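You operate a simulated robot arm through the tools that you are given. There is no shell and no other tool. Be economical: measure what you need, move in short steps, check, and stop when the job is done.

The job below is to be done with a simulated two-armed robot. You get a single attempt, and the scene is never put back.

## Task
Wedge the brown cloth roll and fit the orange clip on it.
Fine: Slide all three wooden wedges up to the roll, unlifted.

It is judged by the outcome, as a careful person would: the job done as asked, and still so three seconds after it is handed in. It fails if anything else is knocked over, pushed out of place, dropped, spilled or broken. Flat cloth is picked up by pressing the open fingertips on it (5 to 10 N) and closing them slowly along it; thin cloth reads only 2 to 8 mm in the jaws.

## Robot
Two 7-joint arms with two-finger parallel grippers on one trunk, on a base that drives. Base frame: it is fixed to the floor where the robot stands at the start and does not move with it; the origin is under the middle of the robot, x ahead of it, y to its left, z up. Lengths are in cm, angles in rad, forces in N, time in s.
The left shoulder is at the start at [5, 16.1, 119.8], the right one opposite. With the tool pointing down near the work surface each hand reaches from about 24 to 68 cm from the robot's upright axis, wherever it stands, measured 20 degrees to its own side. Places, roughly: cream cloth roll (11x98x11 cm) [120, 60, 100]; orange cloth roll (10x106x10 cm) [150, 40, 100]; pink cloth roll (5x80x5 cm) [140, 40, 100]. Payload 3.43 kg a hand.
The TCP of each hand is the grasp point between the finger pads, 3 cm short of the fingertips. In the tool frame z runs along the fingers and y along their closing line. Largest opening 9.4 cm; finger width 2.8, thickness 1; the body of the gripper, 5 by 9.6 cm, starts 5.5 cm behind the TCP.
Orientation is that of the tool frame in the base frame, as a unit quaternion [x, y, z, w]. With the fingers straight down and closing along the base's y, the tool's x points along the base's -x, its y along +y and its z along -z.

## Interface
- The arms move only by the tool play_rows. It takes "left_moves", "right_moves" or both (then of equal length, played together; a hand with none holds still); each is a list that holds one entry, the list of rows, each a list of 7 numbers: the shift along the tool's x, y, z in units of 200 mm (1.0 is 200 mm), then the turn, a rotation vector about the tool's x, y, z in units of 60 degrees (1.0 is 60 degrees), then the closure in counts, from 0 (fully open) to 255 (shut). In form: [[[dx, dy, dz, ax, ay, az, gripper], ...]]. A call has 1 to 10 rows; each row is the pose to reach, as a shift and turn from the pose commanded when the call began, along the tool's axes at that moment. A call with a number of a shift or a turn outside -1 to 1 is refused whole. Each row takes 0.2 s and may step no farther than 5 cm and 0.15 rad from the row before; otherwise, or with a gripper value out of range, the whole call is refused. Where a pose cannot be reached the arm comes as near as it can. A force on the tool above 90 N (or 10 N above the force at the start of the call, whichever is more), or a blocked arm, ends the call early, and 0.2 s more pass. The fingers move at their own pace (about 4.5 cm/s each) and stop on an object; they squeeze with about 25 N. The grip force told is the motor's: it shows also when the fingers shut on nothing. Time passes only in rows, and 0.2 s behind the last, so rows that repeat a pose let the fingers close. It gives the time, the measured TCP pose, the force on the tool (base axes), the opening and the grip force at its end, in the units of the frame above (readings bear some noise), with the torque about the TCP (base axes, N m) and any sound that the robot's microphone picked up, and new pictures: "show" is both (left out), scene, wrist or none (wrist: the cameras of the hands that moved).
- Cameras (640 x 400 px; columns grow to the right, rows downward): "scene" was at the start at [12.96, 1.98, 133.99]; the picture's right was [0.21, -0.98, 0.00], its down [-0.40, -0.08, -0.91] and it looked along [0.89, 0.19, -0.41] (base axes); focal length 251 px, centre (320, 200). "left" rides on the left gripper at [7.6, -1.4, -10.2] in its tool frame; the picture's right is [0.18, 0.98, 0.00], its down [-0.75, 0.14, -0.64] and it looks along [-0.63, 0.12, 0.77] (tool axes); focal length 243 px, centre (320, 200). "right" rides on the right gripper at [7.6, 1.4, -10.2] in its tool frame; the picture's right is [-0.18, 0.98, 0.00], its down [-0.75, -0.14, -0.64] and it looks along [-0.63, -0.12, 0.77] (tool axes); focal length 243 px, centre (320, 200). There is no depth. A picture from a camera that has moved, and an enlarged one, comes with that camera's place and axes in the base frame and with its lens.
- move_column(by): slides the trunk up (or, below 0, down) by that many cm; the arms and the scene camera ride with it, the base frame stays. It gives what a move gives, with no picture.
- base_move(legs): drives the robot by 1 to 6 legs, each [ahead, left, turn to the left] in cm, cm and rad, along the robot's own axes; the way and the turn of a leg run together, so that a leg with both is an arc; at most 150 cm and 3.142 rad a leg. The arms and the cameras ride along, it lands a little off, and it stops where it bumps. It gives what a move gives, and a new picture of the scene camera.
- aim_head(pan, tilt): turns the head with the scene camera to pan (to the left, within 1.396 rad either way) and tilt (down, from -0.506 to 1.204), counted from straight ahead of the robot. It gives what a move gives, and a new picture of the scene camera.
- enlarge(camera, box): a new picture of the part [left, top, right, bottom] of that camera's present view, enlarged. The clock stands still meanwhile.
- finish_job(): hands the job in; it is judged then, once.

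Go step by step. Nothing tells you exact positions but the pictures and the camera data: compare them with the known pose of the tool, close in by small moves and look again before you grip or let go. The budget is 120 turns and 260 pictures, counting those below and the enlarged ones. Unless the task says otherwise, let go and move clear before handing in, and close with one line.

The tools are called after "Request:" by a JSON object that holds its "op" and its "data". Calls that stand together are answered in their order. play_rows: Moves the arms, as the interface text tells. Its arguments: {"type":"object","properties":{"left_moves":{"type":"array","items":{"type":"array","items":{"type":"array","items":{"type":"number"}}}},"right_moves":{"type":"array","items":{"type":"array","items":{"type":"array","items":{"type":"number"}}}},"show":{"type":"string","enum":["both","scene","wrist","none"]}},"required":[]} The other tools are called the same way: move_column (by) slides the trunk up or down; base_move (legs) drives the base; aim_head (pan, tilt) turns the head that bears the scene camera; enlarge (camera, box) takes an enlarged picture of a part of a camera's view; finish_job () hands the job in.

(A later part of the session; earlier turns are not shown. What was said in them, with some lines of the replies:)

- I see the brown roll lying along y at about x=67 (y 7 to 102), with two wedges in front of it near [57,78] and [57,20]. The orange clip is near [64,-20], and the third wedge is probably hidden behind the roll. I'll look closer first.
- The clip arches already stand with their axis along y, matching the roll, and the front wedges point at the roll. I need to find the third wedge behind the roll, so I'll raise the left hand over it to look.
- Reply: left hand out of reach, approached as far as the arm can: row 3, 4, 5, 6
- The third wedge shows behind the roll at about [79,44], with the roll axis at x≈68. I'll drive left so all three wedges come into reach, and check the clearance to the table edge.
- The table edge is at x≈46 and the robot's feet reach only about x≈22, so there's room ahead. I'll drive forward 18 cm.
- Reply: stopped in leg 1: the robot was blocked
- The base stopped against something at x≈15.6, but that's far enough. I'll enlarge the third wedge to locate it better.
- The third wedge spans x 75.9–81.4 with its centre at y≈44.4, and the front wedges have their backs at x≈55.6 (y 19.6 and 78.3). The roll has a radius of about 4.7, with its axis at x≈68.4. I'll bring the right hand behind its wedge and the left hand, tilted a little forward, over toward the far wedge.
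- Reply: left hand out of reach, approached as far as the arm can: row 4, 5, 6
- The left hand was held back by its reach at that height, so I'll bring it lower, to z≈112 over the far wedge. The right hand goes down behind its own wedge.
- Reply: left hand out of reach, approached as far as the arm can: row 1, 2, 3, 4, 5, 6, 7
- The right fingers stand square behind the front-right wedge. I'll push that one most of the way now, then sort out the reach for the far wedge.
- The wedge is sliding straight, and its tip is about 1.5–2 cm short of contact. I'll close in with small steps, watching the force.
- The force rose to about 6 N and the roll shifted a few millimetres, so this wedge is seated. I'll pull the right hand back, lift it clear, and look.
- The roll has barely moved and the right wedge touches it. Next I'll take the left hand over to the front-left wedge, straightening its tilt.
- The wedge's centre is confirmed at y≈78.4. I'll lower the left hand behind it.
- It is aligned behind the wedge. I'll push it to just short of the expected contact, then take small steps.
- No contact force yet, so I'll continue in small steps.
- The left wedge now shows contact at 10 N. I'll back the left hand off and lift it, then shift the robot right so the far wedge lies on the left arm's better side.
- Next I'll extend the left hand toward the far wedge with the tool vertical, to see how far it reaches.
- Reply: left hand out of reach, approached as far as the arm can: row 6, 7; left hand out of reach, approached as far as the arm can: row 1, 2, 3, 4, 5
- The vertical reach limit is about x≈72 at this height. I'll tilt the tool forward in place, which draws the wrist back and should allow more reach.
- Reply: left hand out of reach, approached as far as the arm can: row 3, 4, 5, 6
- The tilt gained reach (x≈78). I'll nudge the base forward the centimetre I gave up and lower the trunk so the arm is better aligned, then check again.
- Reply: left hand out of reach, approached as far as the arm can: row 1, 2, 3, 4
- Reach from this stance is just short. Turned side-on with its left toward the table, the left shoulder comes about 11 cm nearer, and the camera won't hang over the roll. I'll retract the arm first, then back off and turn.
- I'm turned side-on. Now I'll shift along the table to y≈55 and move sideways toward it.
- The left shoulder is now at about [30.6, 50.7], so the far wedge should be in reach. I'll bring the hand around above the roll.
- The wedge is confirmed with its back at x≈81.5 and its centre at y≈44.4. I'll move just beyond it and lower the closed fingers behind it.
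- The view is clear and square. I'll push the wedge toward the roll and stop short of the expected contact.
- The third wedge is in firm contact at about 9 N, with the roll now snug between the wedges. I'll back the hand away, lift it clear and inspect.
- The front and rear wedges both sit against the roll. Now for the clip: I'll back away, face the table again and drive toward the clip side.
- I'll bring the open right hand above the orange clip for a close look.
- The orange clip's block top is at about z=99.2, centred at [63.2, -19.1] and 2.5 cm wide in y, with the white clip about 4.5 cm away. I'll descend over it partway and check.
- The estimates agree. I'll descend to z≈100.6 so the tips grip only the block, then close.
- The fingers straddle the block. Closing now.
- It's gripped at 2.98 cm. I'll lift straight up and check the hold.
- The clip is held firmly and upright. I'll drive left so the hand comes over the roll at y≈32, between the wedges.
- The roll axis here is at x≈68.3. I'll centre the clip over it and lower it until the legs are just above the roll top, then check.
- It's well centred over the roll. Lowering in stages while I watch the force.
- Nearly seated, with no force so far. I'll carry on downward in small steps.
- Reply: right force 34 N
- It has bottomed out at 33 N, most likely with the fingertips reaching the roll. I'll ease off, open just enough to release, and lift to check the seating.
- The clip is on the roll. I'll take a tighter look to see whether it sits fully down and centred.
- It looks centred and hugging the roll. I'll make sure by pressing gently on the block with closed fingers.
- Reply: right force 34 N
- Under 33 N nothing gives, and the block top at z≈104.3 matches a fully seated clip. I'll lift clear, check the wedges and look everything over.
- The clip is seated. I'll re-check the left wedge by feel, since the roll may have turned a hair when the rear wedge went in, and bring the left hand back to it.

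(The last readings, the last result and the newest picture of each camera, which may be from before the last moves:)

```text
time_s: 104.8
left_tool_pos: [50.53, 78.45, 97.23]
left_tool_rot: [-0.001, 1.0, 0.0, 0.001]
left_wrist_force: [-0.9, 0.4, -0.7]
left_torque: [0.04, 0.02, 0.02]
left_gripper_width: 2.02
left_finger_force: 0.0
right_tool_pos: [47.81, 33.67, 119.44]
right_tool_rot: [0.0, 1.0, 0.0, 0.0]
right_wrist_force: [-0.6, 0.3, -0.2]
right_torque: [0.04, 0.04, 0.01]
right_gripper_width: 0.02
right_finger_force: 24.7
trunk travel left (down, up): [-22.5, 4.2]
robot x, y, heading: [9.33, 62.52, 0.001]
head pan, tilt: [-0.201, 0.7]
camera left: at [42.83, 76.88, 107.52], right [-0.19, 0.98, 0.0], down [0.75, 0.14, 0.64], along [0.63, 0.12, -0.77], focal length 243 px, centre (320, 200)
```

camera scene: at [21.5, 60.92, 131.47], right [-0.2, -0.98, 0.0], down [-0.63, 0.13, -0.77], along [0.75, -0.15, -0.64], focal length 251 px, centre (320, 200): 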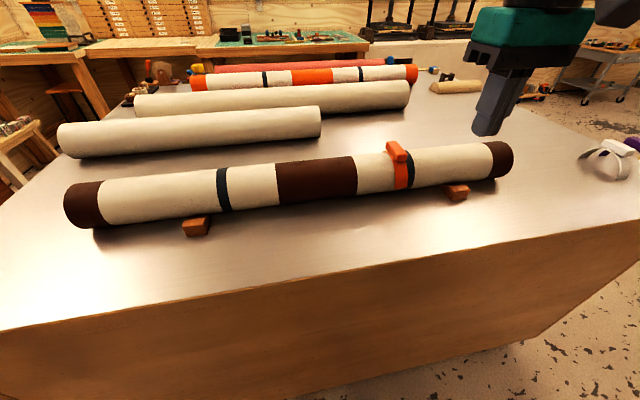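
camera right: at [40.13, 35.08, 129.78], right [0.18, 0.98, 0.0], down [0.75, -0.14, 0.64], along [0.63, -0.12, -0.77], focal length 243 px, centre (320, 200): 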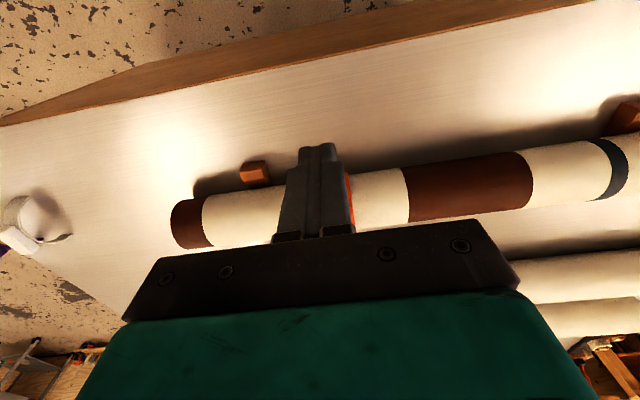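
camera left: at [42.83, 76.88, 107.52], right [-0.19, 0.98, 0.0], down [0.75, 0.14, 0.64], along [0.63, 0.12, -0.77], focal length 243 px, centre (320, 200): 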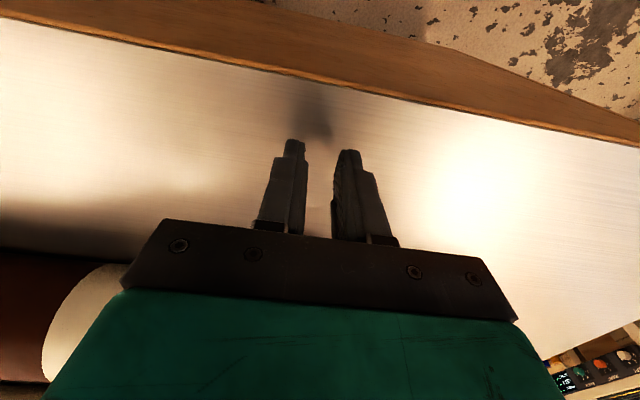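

Now I'll approach to just short of the wedge's back, then take small steps by feel.

Request:
{"op": "play_rows", "data": {"left_moves": [[[-0.1, 0, 0, 0, 0, 0, 200], [-0.2, 0, 0, 0, 0, 0, 200], [-0.3, 0, 0, 0, 0, 0, 200], [-0.36, 0, 0, 0, 0, 0, 200], [-0.4, 0, 0, 0, 0, 0, 200], [-0.4, 0, 0, 0, 0, 0, 200]]], "show": "none"}}

Request:
{"op": "play_rows", "data": {"left_moves": [[[-0.015, 0, 0, 0, 0, 0, 200], [-0.015, 0, 0, 0, 0, 0, 200]]], "show": "none"}}

Request:
{"op": "play_rows", "data": {"left_moves": [[[-0.012, 0, 0, 0, 0, 0, 200], [-0.012, 0, 0, 0, 0, 0, 200]]], "show": "none"}}

```text
time_s: 106.2
left_tool_pos: [56.47, 80.25, 98.32]
left_tool_rot: [-0.002, 1.0, 0.0, 0.0]
left_wrist_force: [0.2, 0.1, 0.6]
left_torque: [0.02, 0.0, 0.0]
left_gripper_width: 2.03
left_finger_force: 0.1
left hand out of reach, approached as far as the arm can: row 2, 3, 4, 5, 6
right_tool_pos: [47.92, 33.55, 119.58]
right_tool_rot: [0.001, 1.0, 0.0, 0.0]
right_wrist_force: [-0.4, -0.1, -0.6]
right_torque: [0.0, -0.01, 0.0]
right_gripper_width: 0.02
right_finger_force: 25.4
trunk travel left (down, up): [-22.5, 4.2]
robot x, y, heading: [9.14, 62.71, 0.002]
head pan, tilt: [-0.201, 0.7]
```

```text
time_s: 106.8
left_tool_pos: [56.78, 80.36, 98.42]
left_tool_rot: [-0.001, 1.0, -0.001, 0.001]
left_wrist_force: [-0.2, -0.6, 0.4]
left_torque: [0.01, 0.0, -0.02]
left_gripper_width: 2.02
left_finger_force: 0.0
right_tool_pos: [47.85, 33.71, 119.52]
right_tool_rot: [0.0, 1.0, 0.0, 0.0]
right_wrist_force: [-0.1, 0.1, -0.8]
right_torque: [-0.01, 0.0, 0.0]
right_gripper_width: 0.01
right_finger_force: 24.6
trunk travel left (down, up): [-22.5, 4.2]
robot x, y, heading: [9.27, 62.52, 0.005]
head pan, tilt: [-0.201, 0.7]
```

```text
time_s: 107.4
left_tool_pos: [57.01, 80.47, 98.57]
left_tool_rot: [-0.002, 1.0, 0.0, 0.001]
left_wrist_force: [-0.2, -1.0, 0.6]
left_torque: [0.01, 0.02, 0.01]
left_gripper_width: 2.01
left_finger_force: 0.2
right_tool_pos: [47.77, 33.59, 119.51]
right_tool_rot: [0.0, 1.0, -0.001, 0.0]
right_wrist_force: [0.0, -0.3, -0.3]
right_torque: [0.02, 0.02, 0.01]
right_gripper_width: 0.0
right_finger_force: 24.8
trunk travel left (down, up): [-22.5, 4.2]
robot x, y, heading: [9.23, 62.54, 0.002]
head pan, tilt: [-0.201, 0.7]
```

The reach is limited by the inward angle, so I'll retract the hand and shift the base right so the wedge lies to the left arm's side.

Request:
{"op": "play_rows", "data": {"left_moves": [[[0.15, 0, 0, 0, 0, 0, 200], [0.25, 0, -0.1, 0, 0, 0, 200], [0.25, 0, -0.3, 0, 0, 0, 200], [0.25, 0, -0.5, 0, 0, 0, 200], [0.25, 0, -0.7, 0, 0, 0, 200], [0.25, 0, -0.7, 0, 0, 0, 200]]], "show": "none"}}

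Request:
{"op": "base_move", "data": {"legs": [[0, -25, 0], [4, 0, 0]]}}

Request:
{"op": "play_rows", "data": {"left_moves": [[[0.05, 0.2, 0, 0, 0, 0, 200], [0.1, 0.4, 0, 0, 0, 0, 200], [0.15, 0.6, 0, 0, 0, 0, 200], [0.2, 0.8, 0, 0, 0, 0, 200], [0.2, 1.0, 0, 0, 0, 0, 200], [0.2, 1.0, 0, 0, 0, 0, 200]]], "show": "wrist"}}

```text
time_s: 108.8
left_tool_pos: [51.96, 80.47, 112.18]
left_tool_rot: [-0.002, 1.0, 0.0, 0.0]
left_wrist_force: [0.1, 0.8, 0.0]
left_torque: [-0.01, 0.02, -0.02]
left_gripper_width: 2.02
left_finger_force: 0.0
right_tool_pos: [47.83, 33.56, 119.51]
right_tool_rot: [0.0, 1.0, 0.0, -0.001]
right_wrist_force: [0.0, -0.2, 0.9]
right_torque: [-0.02, -0.03, -0.01]
right_gripper_width: 0.0
right_finger_force: 24.9
trunk travel left (down, up): [-22.5, 4.2]
robot x, y, heading: [9.27, 62.6, 0.004]
head pan, tilt: [-0.201, 0.7]
```

```text
time_s: 111.1
left_tool_pos: [56.24, 55.17, 112.14]
left_tool_rot: [-0.002, 1.0, 0.0, 0.0]
left_wrist_force: [0.2, 0.3, -0.2]
left_torque: [-0.02, 0.01, 0.0]
left_gripper_width: 2.02
left_finger_force: 0.1
right_tool_pos: [52.18, 8.47, 119.51]
right_tool_rot: [-0.002, 1.0, 0.0, -0.001]
right_wrist_force: [0.3, 0.0, -0.2]
right_torque: [-0.04, -0.01, 0.0]
right_gripper_width: 0.0
right_finger_force: 24.6
trunk travel left (down, up): [-22.5, 4.2]
robot x, y, heading: [13.41, 37.35, 0.007]
head pan, tilt: [-0.201, 0.7]
camera scene: at [25.8, 35.75, 131.45], right [-0.19, -0.98, 0.0], down [-0.63, 0.13, -0.76], along [0.75, -0.15, -0.65], focal length 251 px, centre (320, 200)
```

scene: 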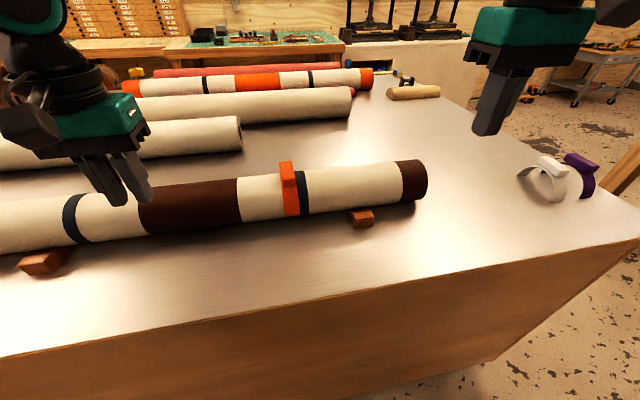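

```text
time_s: 112.5
left_tool_pos: [51.92, 75.26, 112.09]
left_tool_rot: [-0.003, 1.0, 0.001, 0.001]
left_wrist_force: [-0.2, -0.1, 1.2]
left_torque: [-0.02, 0.0, 0.03]
left_gripper_width: 2.05
left_finger_force: 0.1
right_tool_pos: [52.07, 8.52, 119.57]
right_tool_rot: [-0.002, 1.0, 0.001, 0.0]
right_wrist_force: [0.2, -0.3, 0.5]
right_torque: [0.01, 0.0, 0.03]
right_gripper_width: 0.0
right_finger_force: 24.8
trunk travel left (down, up): [-22.5, 4.2]
robot x, y, heading: [13.23, 37.29, 0.009]
head pan, tilt: [-0.201, 0.7]
camera left: at [44.28, 73.79, 122.42], right [-0.19, 0.98, 0.0], down [0.75, 0.14, 0.64], along [0.63, 0.12, -0.77], focal length 243 px, centre (320, 200)
```

left: 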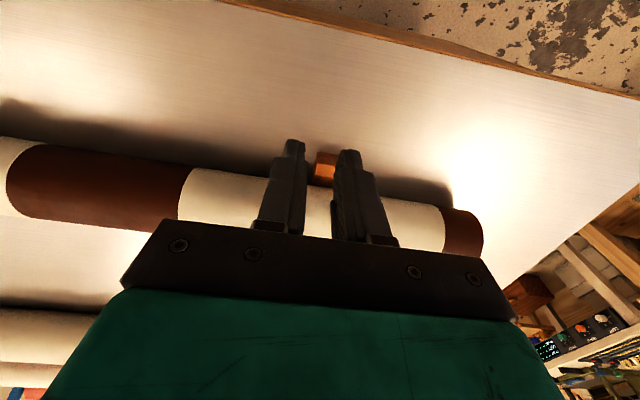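

From here both hands can check their front wedges together. I'll lower both behind them.

Request:
{"op": "play_rows", "data": {"left_moves": [[[0.02, 0.1, 0.0, 0, 0, 0, 200], [0.04, 0.155, 0.1, 0, 0, 0, 200], [0.04, 0.155, 0.2, 0, 0, 0, 200], [0.04, 0.155, 0.3, 0, 0, 0, 200], [0.04, 0.155, 0.4, 0, 0, 0, 200], [0.04, 0.155, 0.55, 0, 0, 0, 200], [0.04, 0.155, 0.7, 0, 0, 0, 200], [0.04, 0.155, 0.74, 0, 0, 0, 200], [0.04, 0.155, 0.74, 0, 0, 0, 200]]], "right_moves": [[[0.02, 0.15, 0.0, 0, 0, 0, 200], [0.05, 0.3, 0.1, 0, 0, 0, 200], [0.05, 0.45, 0.2, 0, 0, 0, 200], [0.05, 0.55, 0.35, 0, 0, 0, 200], [0.05, 0.55, 0.5, 0, 0, 0, 200], [0.05, 0.55, 0.65, 0, 0, 0, 200], [0.05, 0.55, 0.8, 0, 0, 0, 200], [0.05, 0.55, 1.0, 0, 0, 0, 200], [0.05, 0.55, 1.0, 0, 0, 0, 200]]], "show": "none"}}

Request:
{"op": "play_rows", "data": {"left_moves": [[[-0.1, 0, 0, 0, 0, 0, 200], [-0.2, 0, 0, 0, 0, 0, 200], [-0.3, 0, 0, 0, 0, 0, 200], [-0.34, 0, 0, 0, 0, 0, 200], [-0.34, 0, 0, 0, 0, 0, 200]]], "right_moves": [[[0, 0, 0.06, 0, 0, 0, 200], [0, 0, 0.11, 0, 0, 0, 200], [-0.1, 0, 0.11, 0, 0, 0, 200], [-0.2, 0, 0.11, 0, 0, 0, 200], [-0.2, 0, 0.11, 0, 0, 0, 200]]]}}

```text
time_s: 114.5
left_tool_pos: [51.05, 78.53, 97.44]
left_tool_rot: [-0.002, 1.0, 0.0, 0.001]
left_wrist_force: [0.0, 0.0, 0.3]
left_torque: [0.02, 0.01, -0.01]
left_gripper_width: 2.04
left_finger_force: 0.1
right_tool_pos: [51.23, 19.35, 99.66]
right_tool_rot: [0.0, 1.0, 0.0, 0.0]
right_wrist_force: [0.0, 0.2, -0.3]
right_torque: [0.02, -0.01, -0.01]
right_gripper_width: 2.04
right_finger_force: 0.0
trunk travel left (down, up): [-22.5, 4.2]
robot x, y, heading: [13.61, 37.09, 0.007]
head pan, tilt: [-0.201, 0.7]
```

```text
time_s: 115.7
left_tool_pos: [57.82, 78.31, 97.4]
left_tool_rot: [-0.002, 1.0, -0.001, 0.0]
left_wrist_force: [-0.1, 0.2, -0.3]
left_torque: [-0.02, -0.02, -0.01]
left_gripper_width: 2.01
left_finger_force: 0.0
right_tool_pos: [55.09, 19.69, 97.37]
right_tool_rot: [-0.001, 1.0, 0.0, 0.0]
right_wrist_force: [-0.6, 0.7, 0.2]
right_torque: [-0.03, 0.0, 0.0]
right_gripper_width: 2.02
right_finger_force: 0.0
trunk travel left (down, up): [-22.5, 4.2]
robot x, y, heading: [13.62, 37.16, 0.007]
head pan, tilt: [-0.201, 0.7]
camera scene: at [25.67, 35.76, 131.47], right [-0.19, -0.98, 0.0], down [-0.63, 0.13, -0.77], along [0.75, -0.15, -0.64], focal length 251 px, centre (320, 200)
camera right: at [47.35, 21.09, 107.65], right [0.18, 0.98, 0.0], down [0.75, -0.14, 0.64], along [0.63, -0.12, -0.77], focal length 243 px, centre (320, 200)
camera left: at [50.29, 76.81, 107.64], right [-0.19, 0.98, 0.0], down [0.75, 0.15, 0.64], along [0.63, 0.12, -0.77], focal length 243 px, centre (320, 200)
```

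scene: 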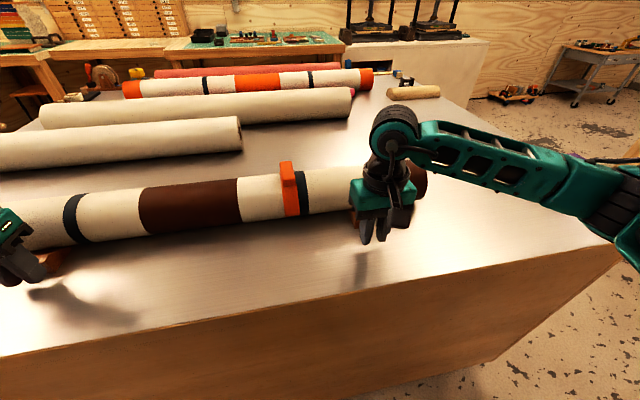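
right: 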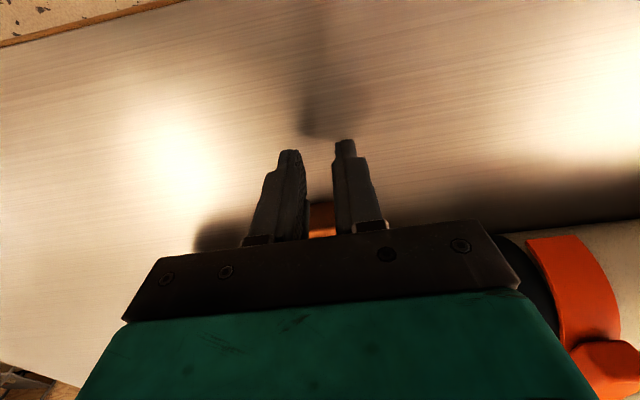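
left: 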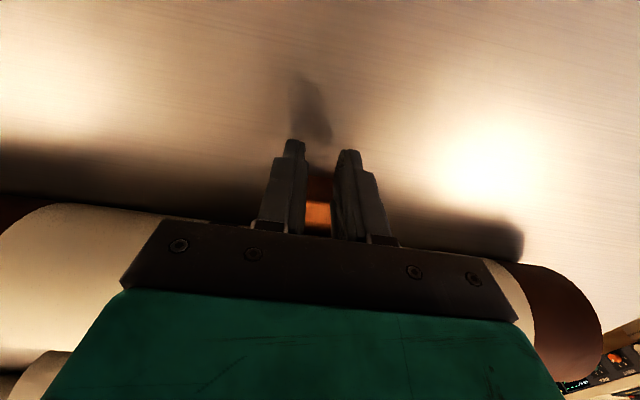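

Request:
{"op": "play_rows", "data": {"left_moves": [[[0, 0, 0, 0, 0, 0, 200], [0, 0, 0, 0, 0, 0, 200], [-0.015, 0, 0, 0, 0, 0, 200], [-0.015, 0, 0, 0, 0, 0, 200]]], "right_moves": [[[-0.07, 0, 0, 0, 0, 0, 200], [-0.12, 0, 0, 0, 0, 0, 200], [-0.14, 0, 0, 0, 0, 0, 200], [-0.14, 0, 0, 0, 0, 0, 200]]], "show": "none"}}

Request:
{"op": "play_rows", "data": {"left_moves": [[[-0.015, 0, 0, 0, 0, 0, 200], [-0.015, 0, 0, 0, 0, 0, 200]]], "right_moves": [[[-0.015, 0, 0, 0, 0, 0, 200], [-0.015, 0, 0, 0, 0, 0, 200]]], "show": "none"}}

Request:
{"op": "play_rows", "data": {"left_moves": [[[-0.015, 0, 0, 0, 0, 0, 200], [-0.015, 0, 0, 0, 0, 0, 200]]], "right_moves": [[[-0.015, 0, 0, 0, 0, 0, 200], [-0.015, 0, 0, 0, 0, 0, 200]]], "show": "none"}}

```text
time_s: 116.7
left_tool_pos: [58.31, 78.45, 97.28]
left_tool_rot: [-0.003, 1.0, 0.0, 0.001]
left_wrist_force: [0.6, 0.0, 1.0]
left_torque: [0.01, -0.02, -0.04]
left_gripper_width: 2.06
left_finger_force: 0.1
right_tool_pos: [57.71, 19.69, 97.31]
right_tool_rot: [-0.001, 1.0, 0.0, 0.0]
right_wrist_force: [0.0, -1.5, -0.9]
right_torque: [0.01, -0.03, -0.01]
right_gripper_width: 2.03
right_finger_force: 0.0
trunk travel left (down, up): [-22.5, 4.2]
robot x, y, heading: [13.45, 37.71, 0.006]
head pan, tilt: [-0.201, 0.7]
```

```text
time_s: 117.3
left_tool_pos: [58.57, 78.41, 97.26]
left_tool_rot: [-0.003, 1.0, 0.0, 0.0]
left_wrist_force: [-0.1, 0.7, 0.1]
left_torque: [0.01, -0.02, 0.02]
left_gripper_width: 2.03
left_finger_force: 0.0
right_tool_pos: [58.12, 19.59, 97.42]
right_tool_rot: [-0.002, 1.0, -0.001, 0.0]
right_wrist_force: [0.0, -0.4, 0.1]
right_torque: [0.0, 0.0, -0.05]
right_gripper_width: 2.03
right_finger_force: 0.1
trunk travel left (down, up): [-22.5, 4.2]
robot x, y, heading: [12.99, 37.53, 0.01]
head pan, tilt: [-0.201, 0.7]
```

```text
time_s: 117.9
left_tool_pos: [58.79, 78.4, 97.4]
left_tool_rot: [-0.003, 1.0, 0.0, -0.001]
left_wrist_force: [-5.2, -0.7, 0.0]
left_torque: [0.01, 0.12, -0.05]
left_gripper_width: 2.04
left_finger_force: 0.3
right_tool_pos: [58.2, 19.72, 97.49]
right_tool_rot: [-0.002, 1.0, 0.0, 0.001]
right_wrist_force: [-3.7, 0.1, -0.3]
right_torque: [0.0, 0.06, -0.04]
right_gripper_width: 2.07
right_finger_force: 0.5
trunk travel left (down, up): [-22.5, 4.2]
robot x, y, heading: [13.29, 37.17, 0.003]
head pan, tilt: [-0.201, 0.7]
```

Both wedges resist at once (about 4–5 N), so both are against the roll. I'll withdraw the hands and take a last look, including the rear wedge.

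Request:
{"op": "play_rows", "data": {"left_moves": [[[0.1, 0, 0, 0, 0, 0, 200], [0.25, 0, 0, 0, 0, 0, 200], [0.3, 0, -0.2, 0, 0, 0, 200], [0.3, 0, -0.4, 0, 0, 0, 200], [0.3, 0, -0.6, 0, 0, 0, 200], [0.25, -0.15, -0.8, 0, 0, 0, 200], [0.1, -0.3, -0.95, 0, 0, 0, 200], [-0.05, -0.45, -1.0, 0, 0, 0, 200], [-0.2, -0.6, -1.0, 0, 0, 0, 200], [-0.3, -0.75, -1.0, 0, 0, 0, 200]]], "right_moves": [[[0.1, 0, 0, 0, 0, 0, 200], [0.25, 0, 0, 0, 0, 0, 200], [0.3, 0, -0.2, 0, 0, 0, 200], [0.3, 0, -0.4, 0, 0, 0, 200], [0.3, -0.1, -0.6, 0, 0, 0, 200], [0.3, -0.2, -0.8, 0, 0, 0, 200], [0.35, -0.3, -0.9, 0, 0, 0, 200], [0.4, -0.4, -0.9, 0, 0, 0, 200], [0.4, -0.4, -0.9, 0, 0, 0, 200], [0.4, -0.4, -0.9, 0, 0, 0, 200]]]}}

Request:
{"op": "enlarge", "data": {"camera": "left", "box": [0, 0, 400, 250]}}

```text
refused: row 6 steps farther than a row can; nothing moved
```

```text
1.60 times, centred on (200, 125) of left
camera zoom: at [51.12, 76.85, 107.6], right [-0.19, 0.98, 0.0], down [0.75, 0.14, 0.64], along [0.63, 0.12, -0.77], focal length 388 px, centre (512, 320)
```

zoom: 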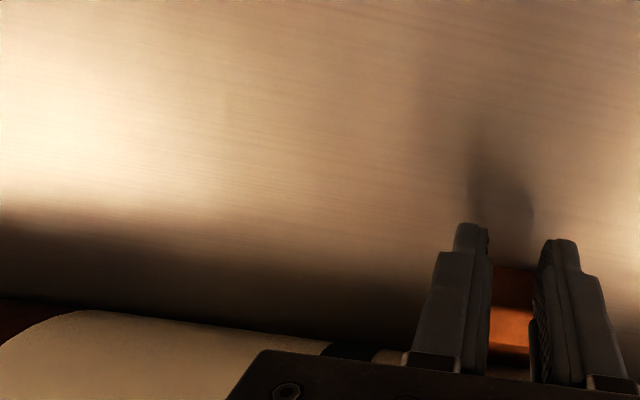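

One row was too long a step, so nothing moved. I'll repeat the withdrawal with shorter steps.

Request:
{"op": "play_rows", "data": {"left_moves": [[[0.1, 0, 0, 0, 0, 0, 200], [0.25, 0, 0, 0, 0, 0, 200], [0.3, 0, -0.2, 0, 0, 0, 200], [0.3, 0, -0.4, 0, 0, 0, 200], [0.3, 0, -0.6, 0, 0, 0, 200], [0.3, 0, -0.8, 0, 0, 0, 200], [0.2, -0.1, -0.95, 0, 0, 0, 200], [0.1, -0.25, -1.0, 0, 0, 0, 200], [0.0, -0.4, -1.0, 0, 0, 0, 200], [-0.1, -0.5, -1.0, 0, 0, 0, 200]]], "right_moves": [[[0.1, 0, 0, 0, 0, 0, 200], [0.25, 0, 0, 0, 0, 0, 200], [0.3, 0, -0.2, 0, 0, 0, 200], [0.3, 0, -0.4, 0, 0, 0, 200], [0.3, 0, -0.6, 0, 0, 0, 200], [0.3, 0, -0.8, 0, 0, 0, 200], [0.35, -0.1, -0.9, 0, 0, 0, 200], [0.4, -0.2, -0.9, 0, 0, 0, 200], [0.4, -0.3, -0.9, 0, 0, 0, 200], [0.4, -0.4, -0.9, 0, 0, 0, 200]]]}}

Request:
{"op": "enlarge", "data": {"camera": "left", "box": [0, 0, 400, 250]}}

```text
time_s: 120.1
left_tool_pos: [60.94, 68.04, 117.22]
left_tool_rot: [-0.003, 1.0, 0.0, 0.0]
left_wrist_force: [0.1, 0.2, 1.2]
left_torque: [-0.02, 0.04, 0.02]
left_gripper_width: 2.05
left_finger_force: 0.1
right_tool_pos: [50.37, 11.68, 115.37]
right_tool_rot: [-0.002, 1.0, 0.001, 0.0]
right_wrist_force: [0.0, -0.1, 0.2]
right_torque: [0.0, 0.04, 0.02]
right_gripper_width: 2.04
right_finger_force: 0.1
trunk travel left (down, up): [-22.5, 4.2]
robot x, y, heading: [13.15, 37.27, 0.008]
head pan, tilt: [-0.201, 0.7]
camera scene: at [25.71, 35.7, 131.46], right [-0.2, -0.98, 0.0], down [-0.63, 0.13, -0.76], along [0.75, -0.15, -0.64], focal length 251 px, centre (320, 200)
camera right: at [42.68, 13.07, 125.63], right [0.18, 0.98, 0.0], down [0.75, -0.14, 0.64], along [0.63, -0.12, -0.77], focal length 243 px, centre (320, 200)
camera left: at [53.3, 66.54, 127.51], right [-0.19, 0.98, 0.0], down [0.75, 0.14, 0.64], along [0.63, 0.12, -0.77], focal length 243 px, centre (320, 200)
```

scene: 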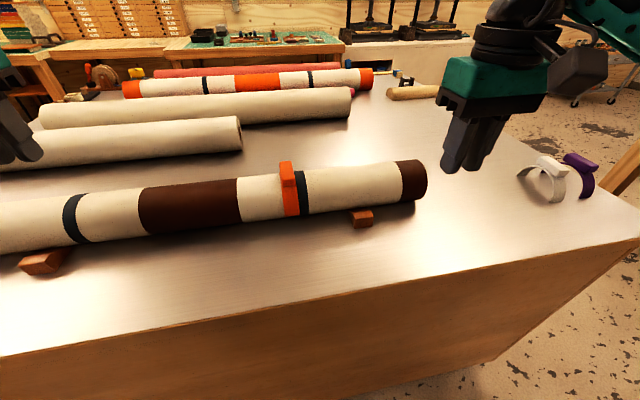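
right: 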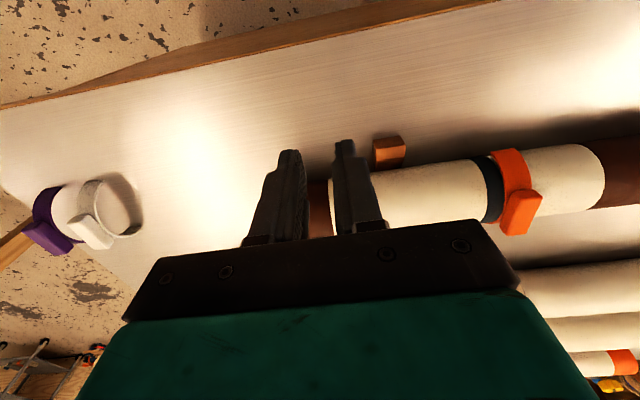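
left: 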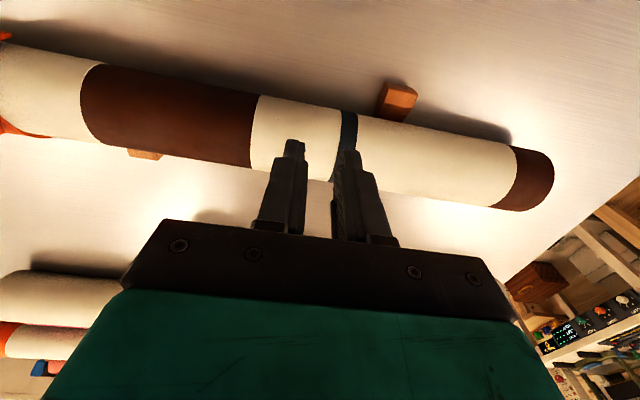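

```text
1.60 times, centred on (200, 125) of left
camera zoom: at [53.3, 66.54, 127.51], right [-0.19, 0.98, 0.0], down [0.75, 0.14, 0.64], along [0.63, 0.12, -0.77], focal length 388 px, centre (512, 320)
```

zoom: 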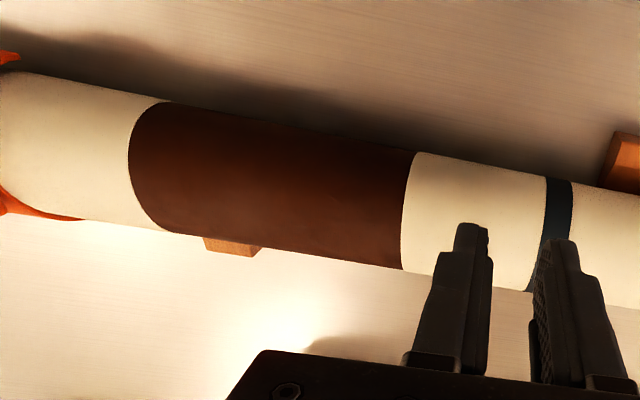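

All three wedges are tucked against the roll, the orange clip sits on it, and both hands are clear. I'm handing in.

Request:
{"op": "finish_job", "data": {}}

```text
The job is handed in.
```

The brown roll is wedged on both sides by the three wooden wedges, slid along the table without lifting. The orange clip is seated on the roll, and the other clips and rolls were not disturbed.
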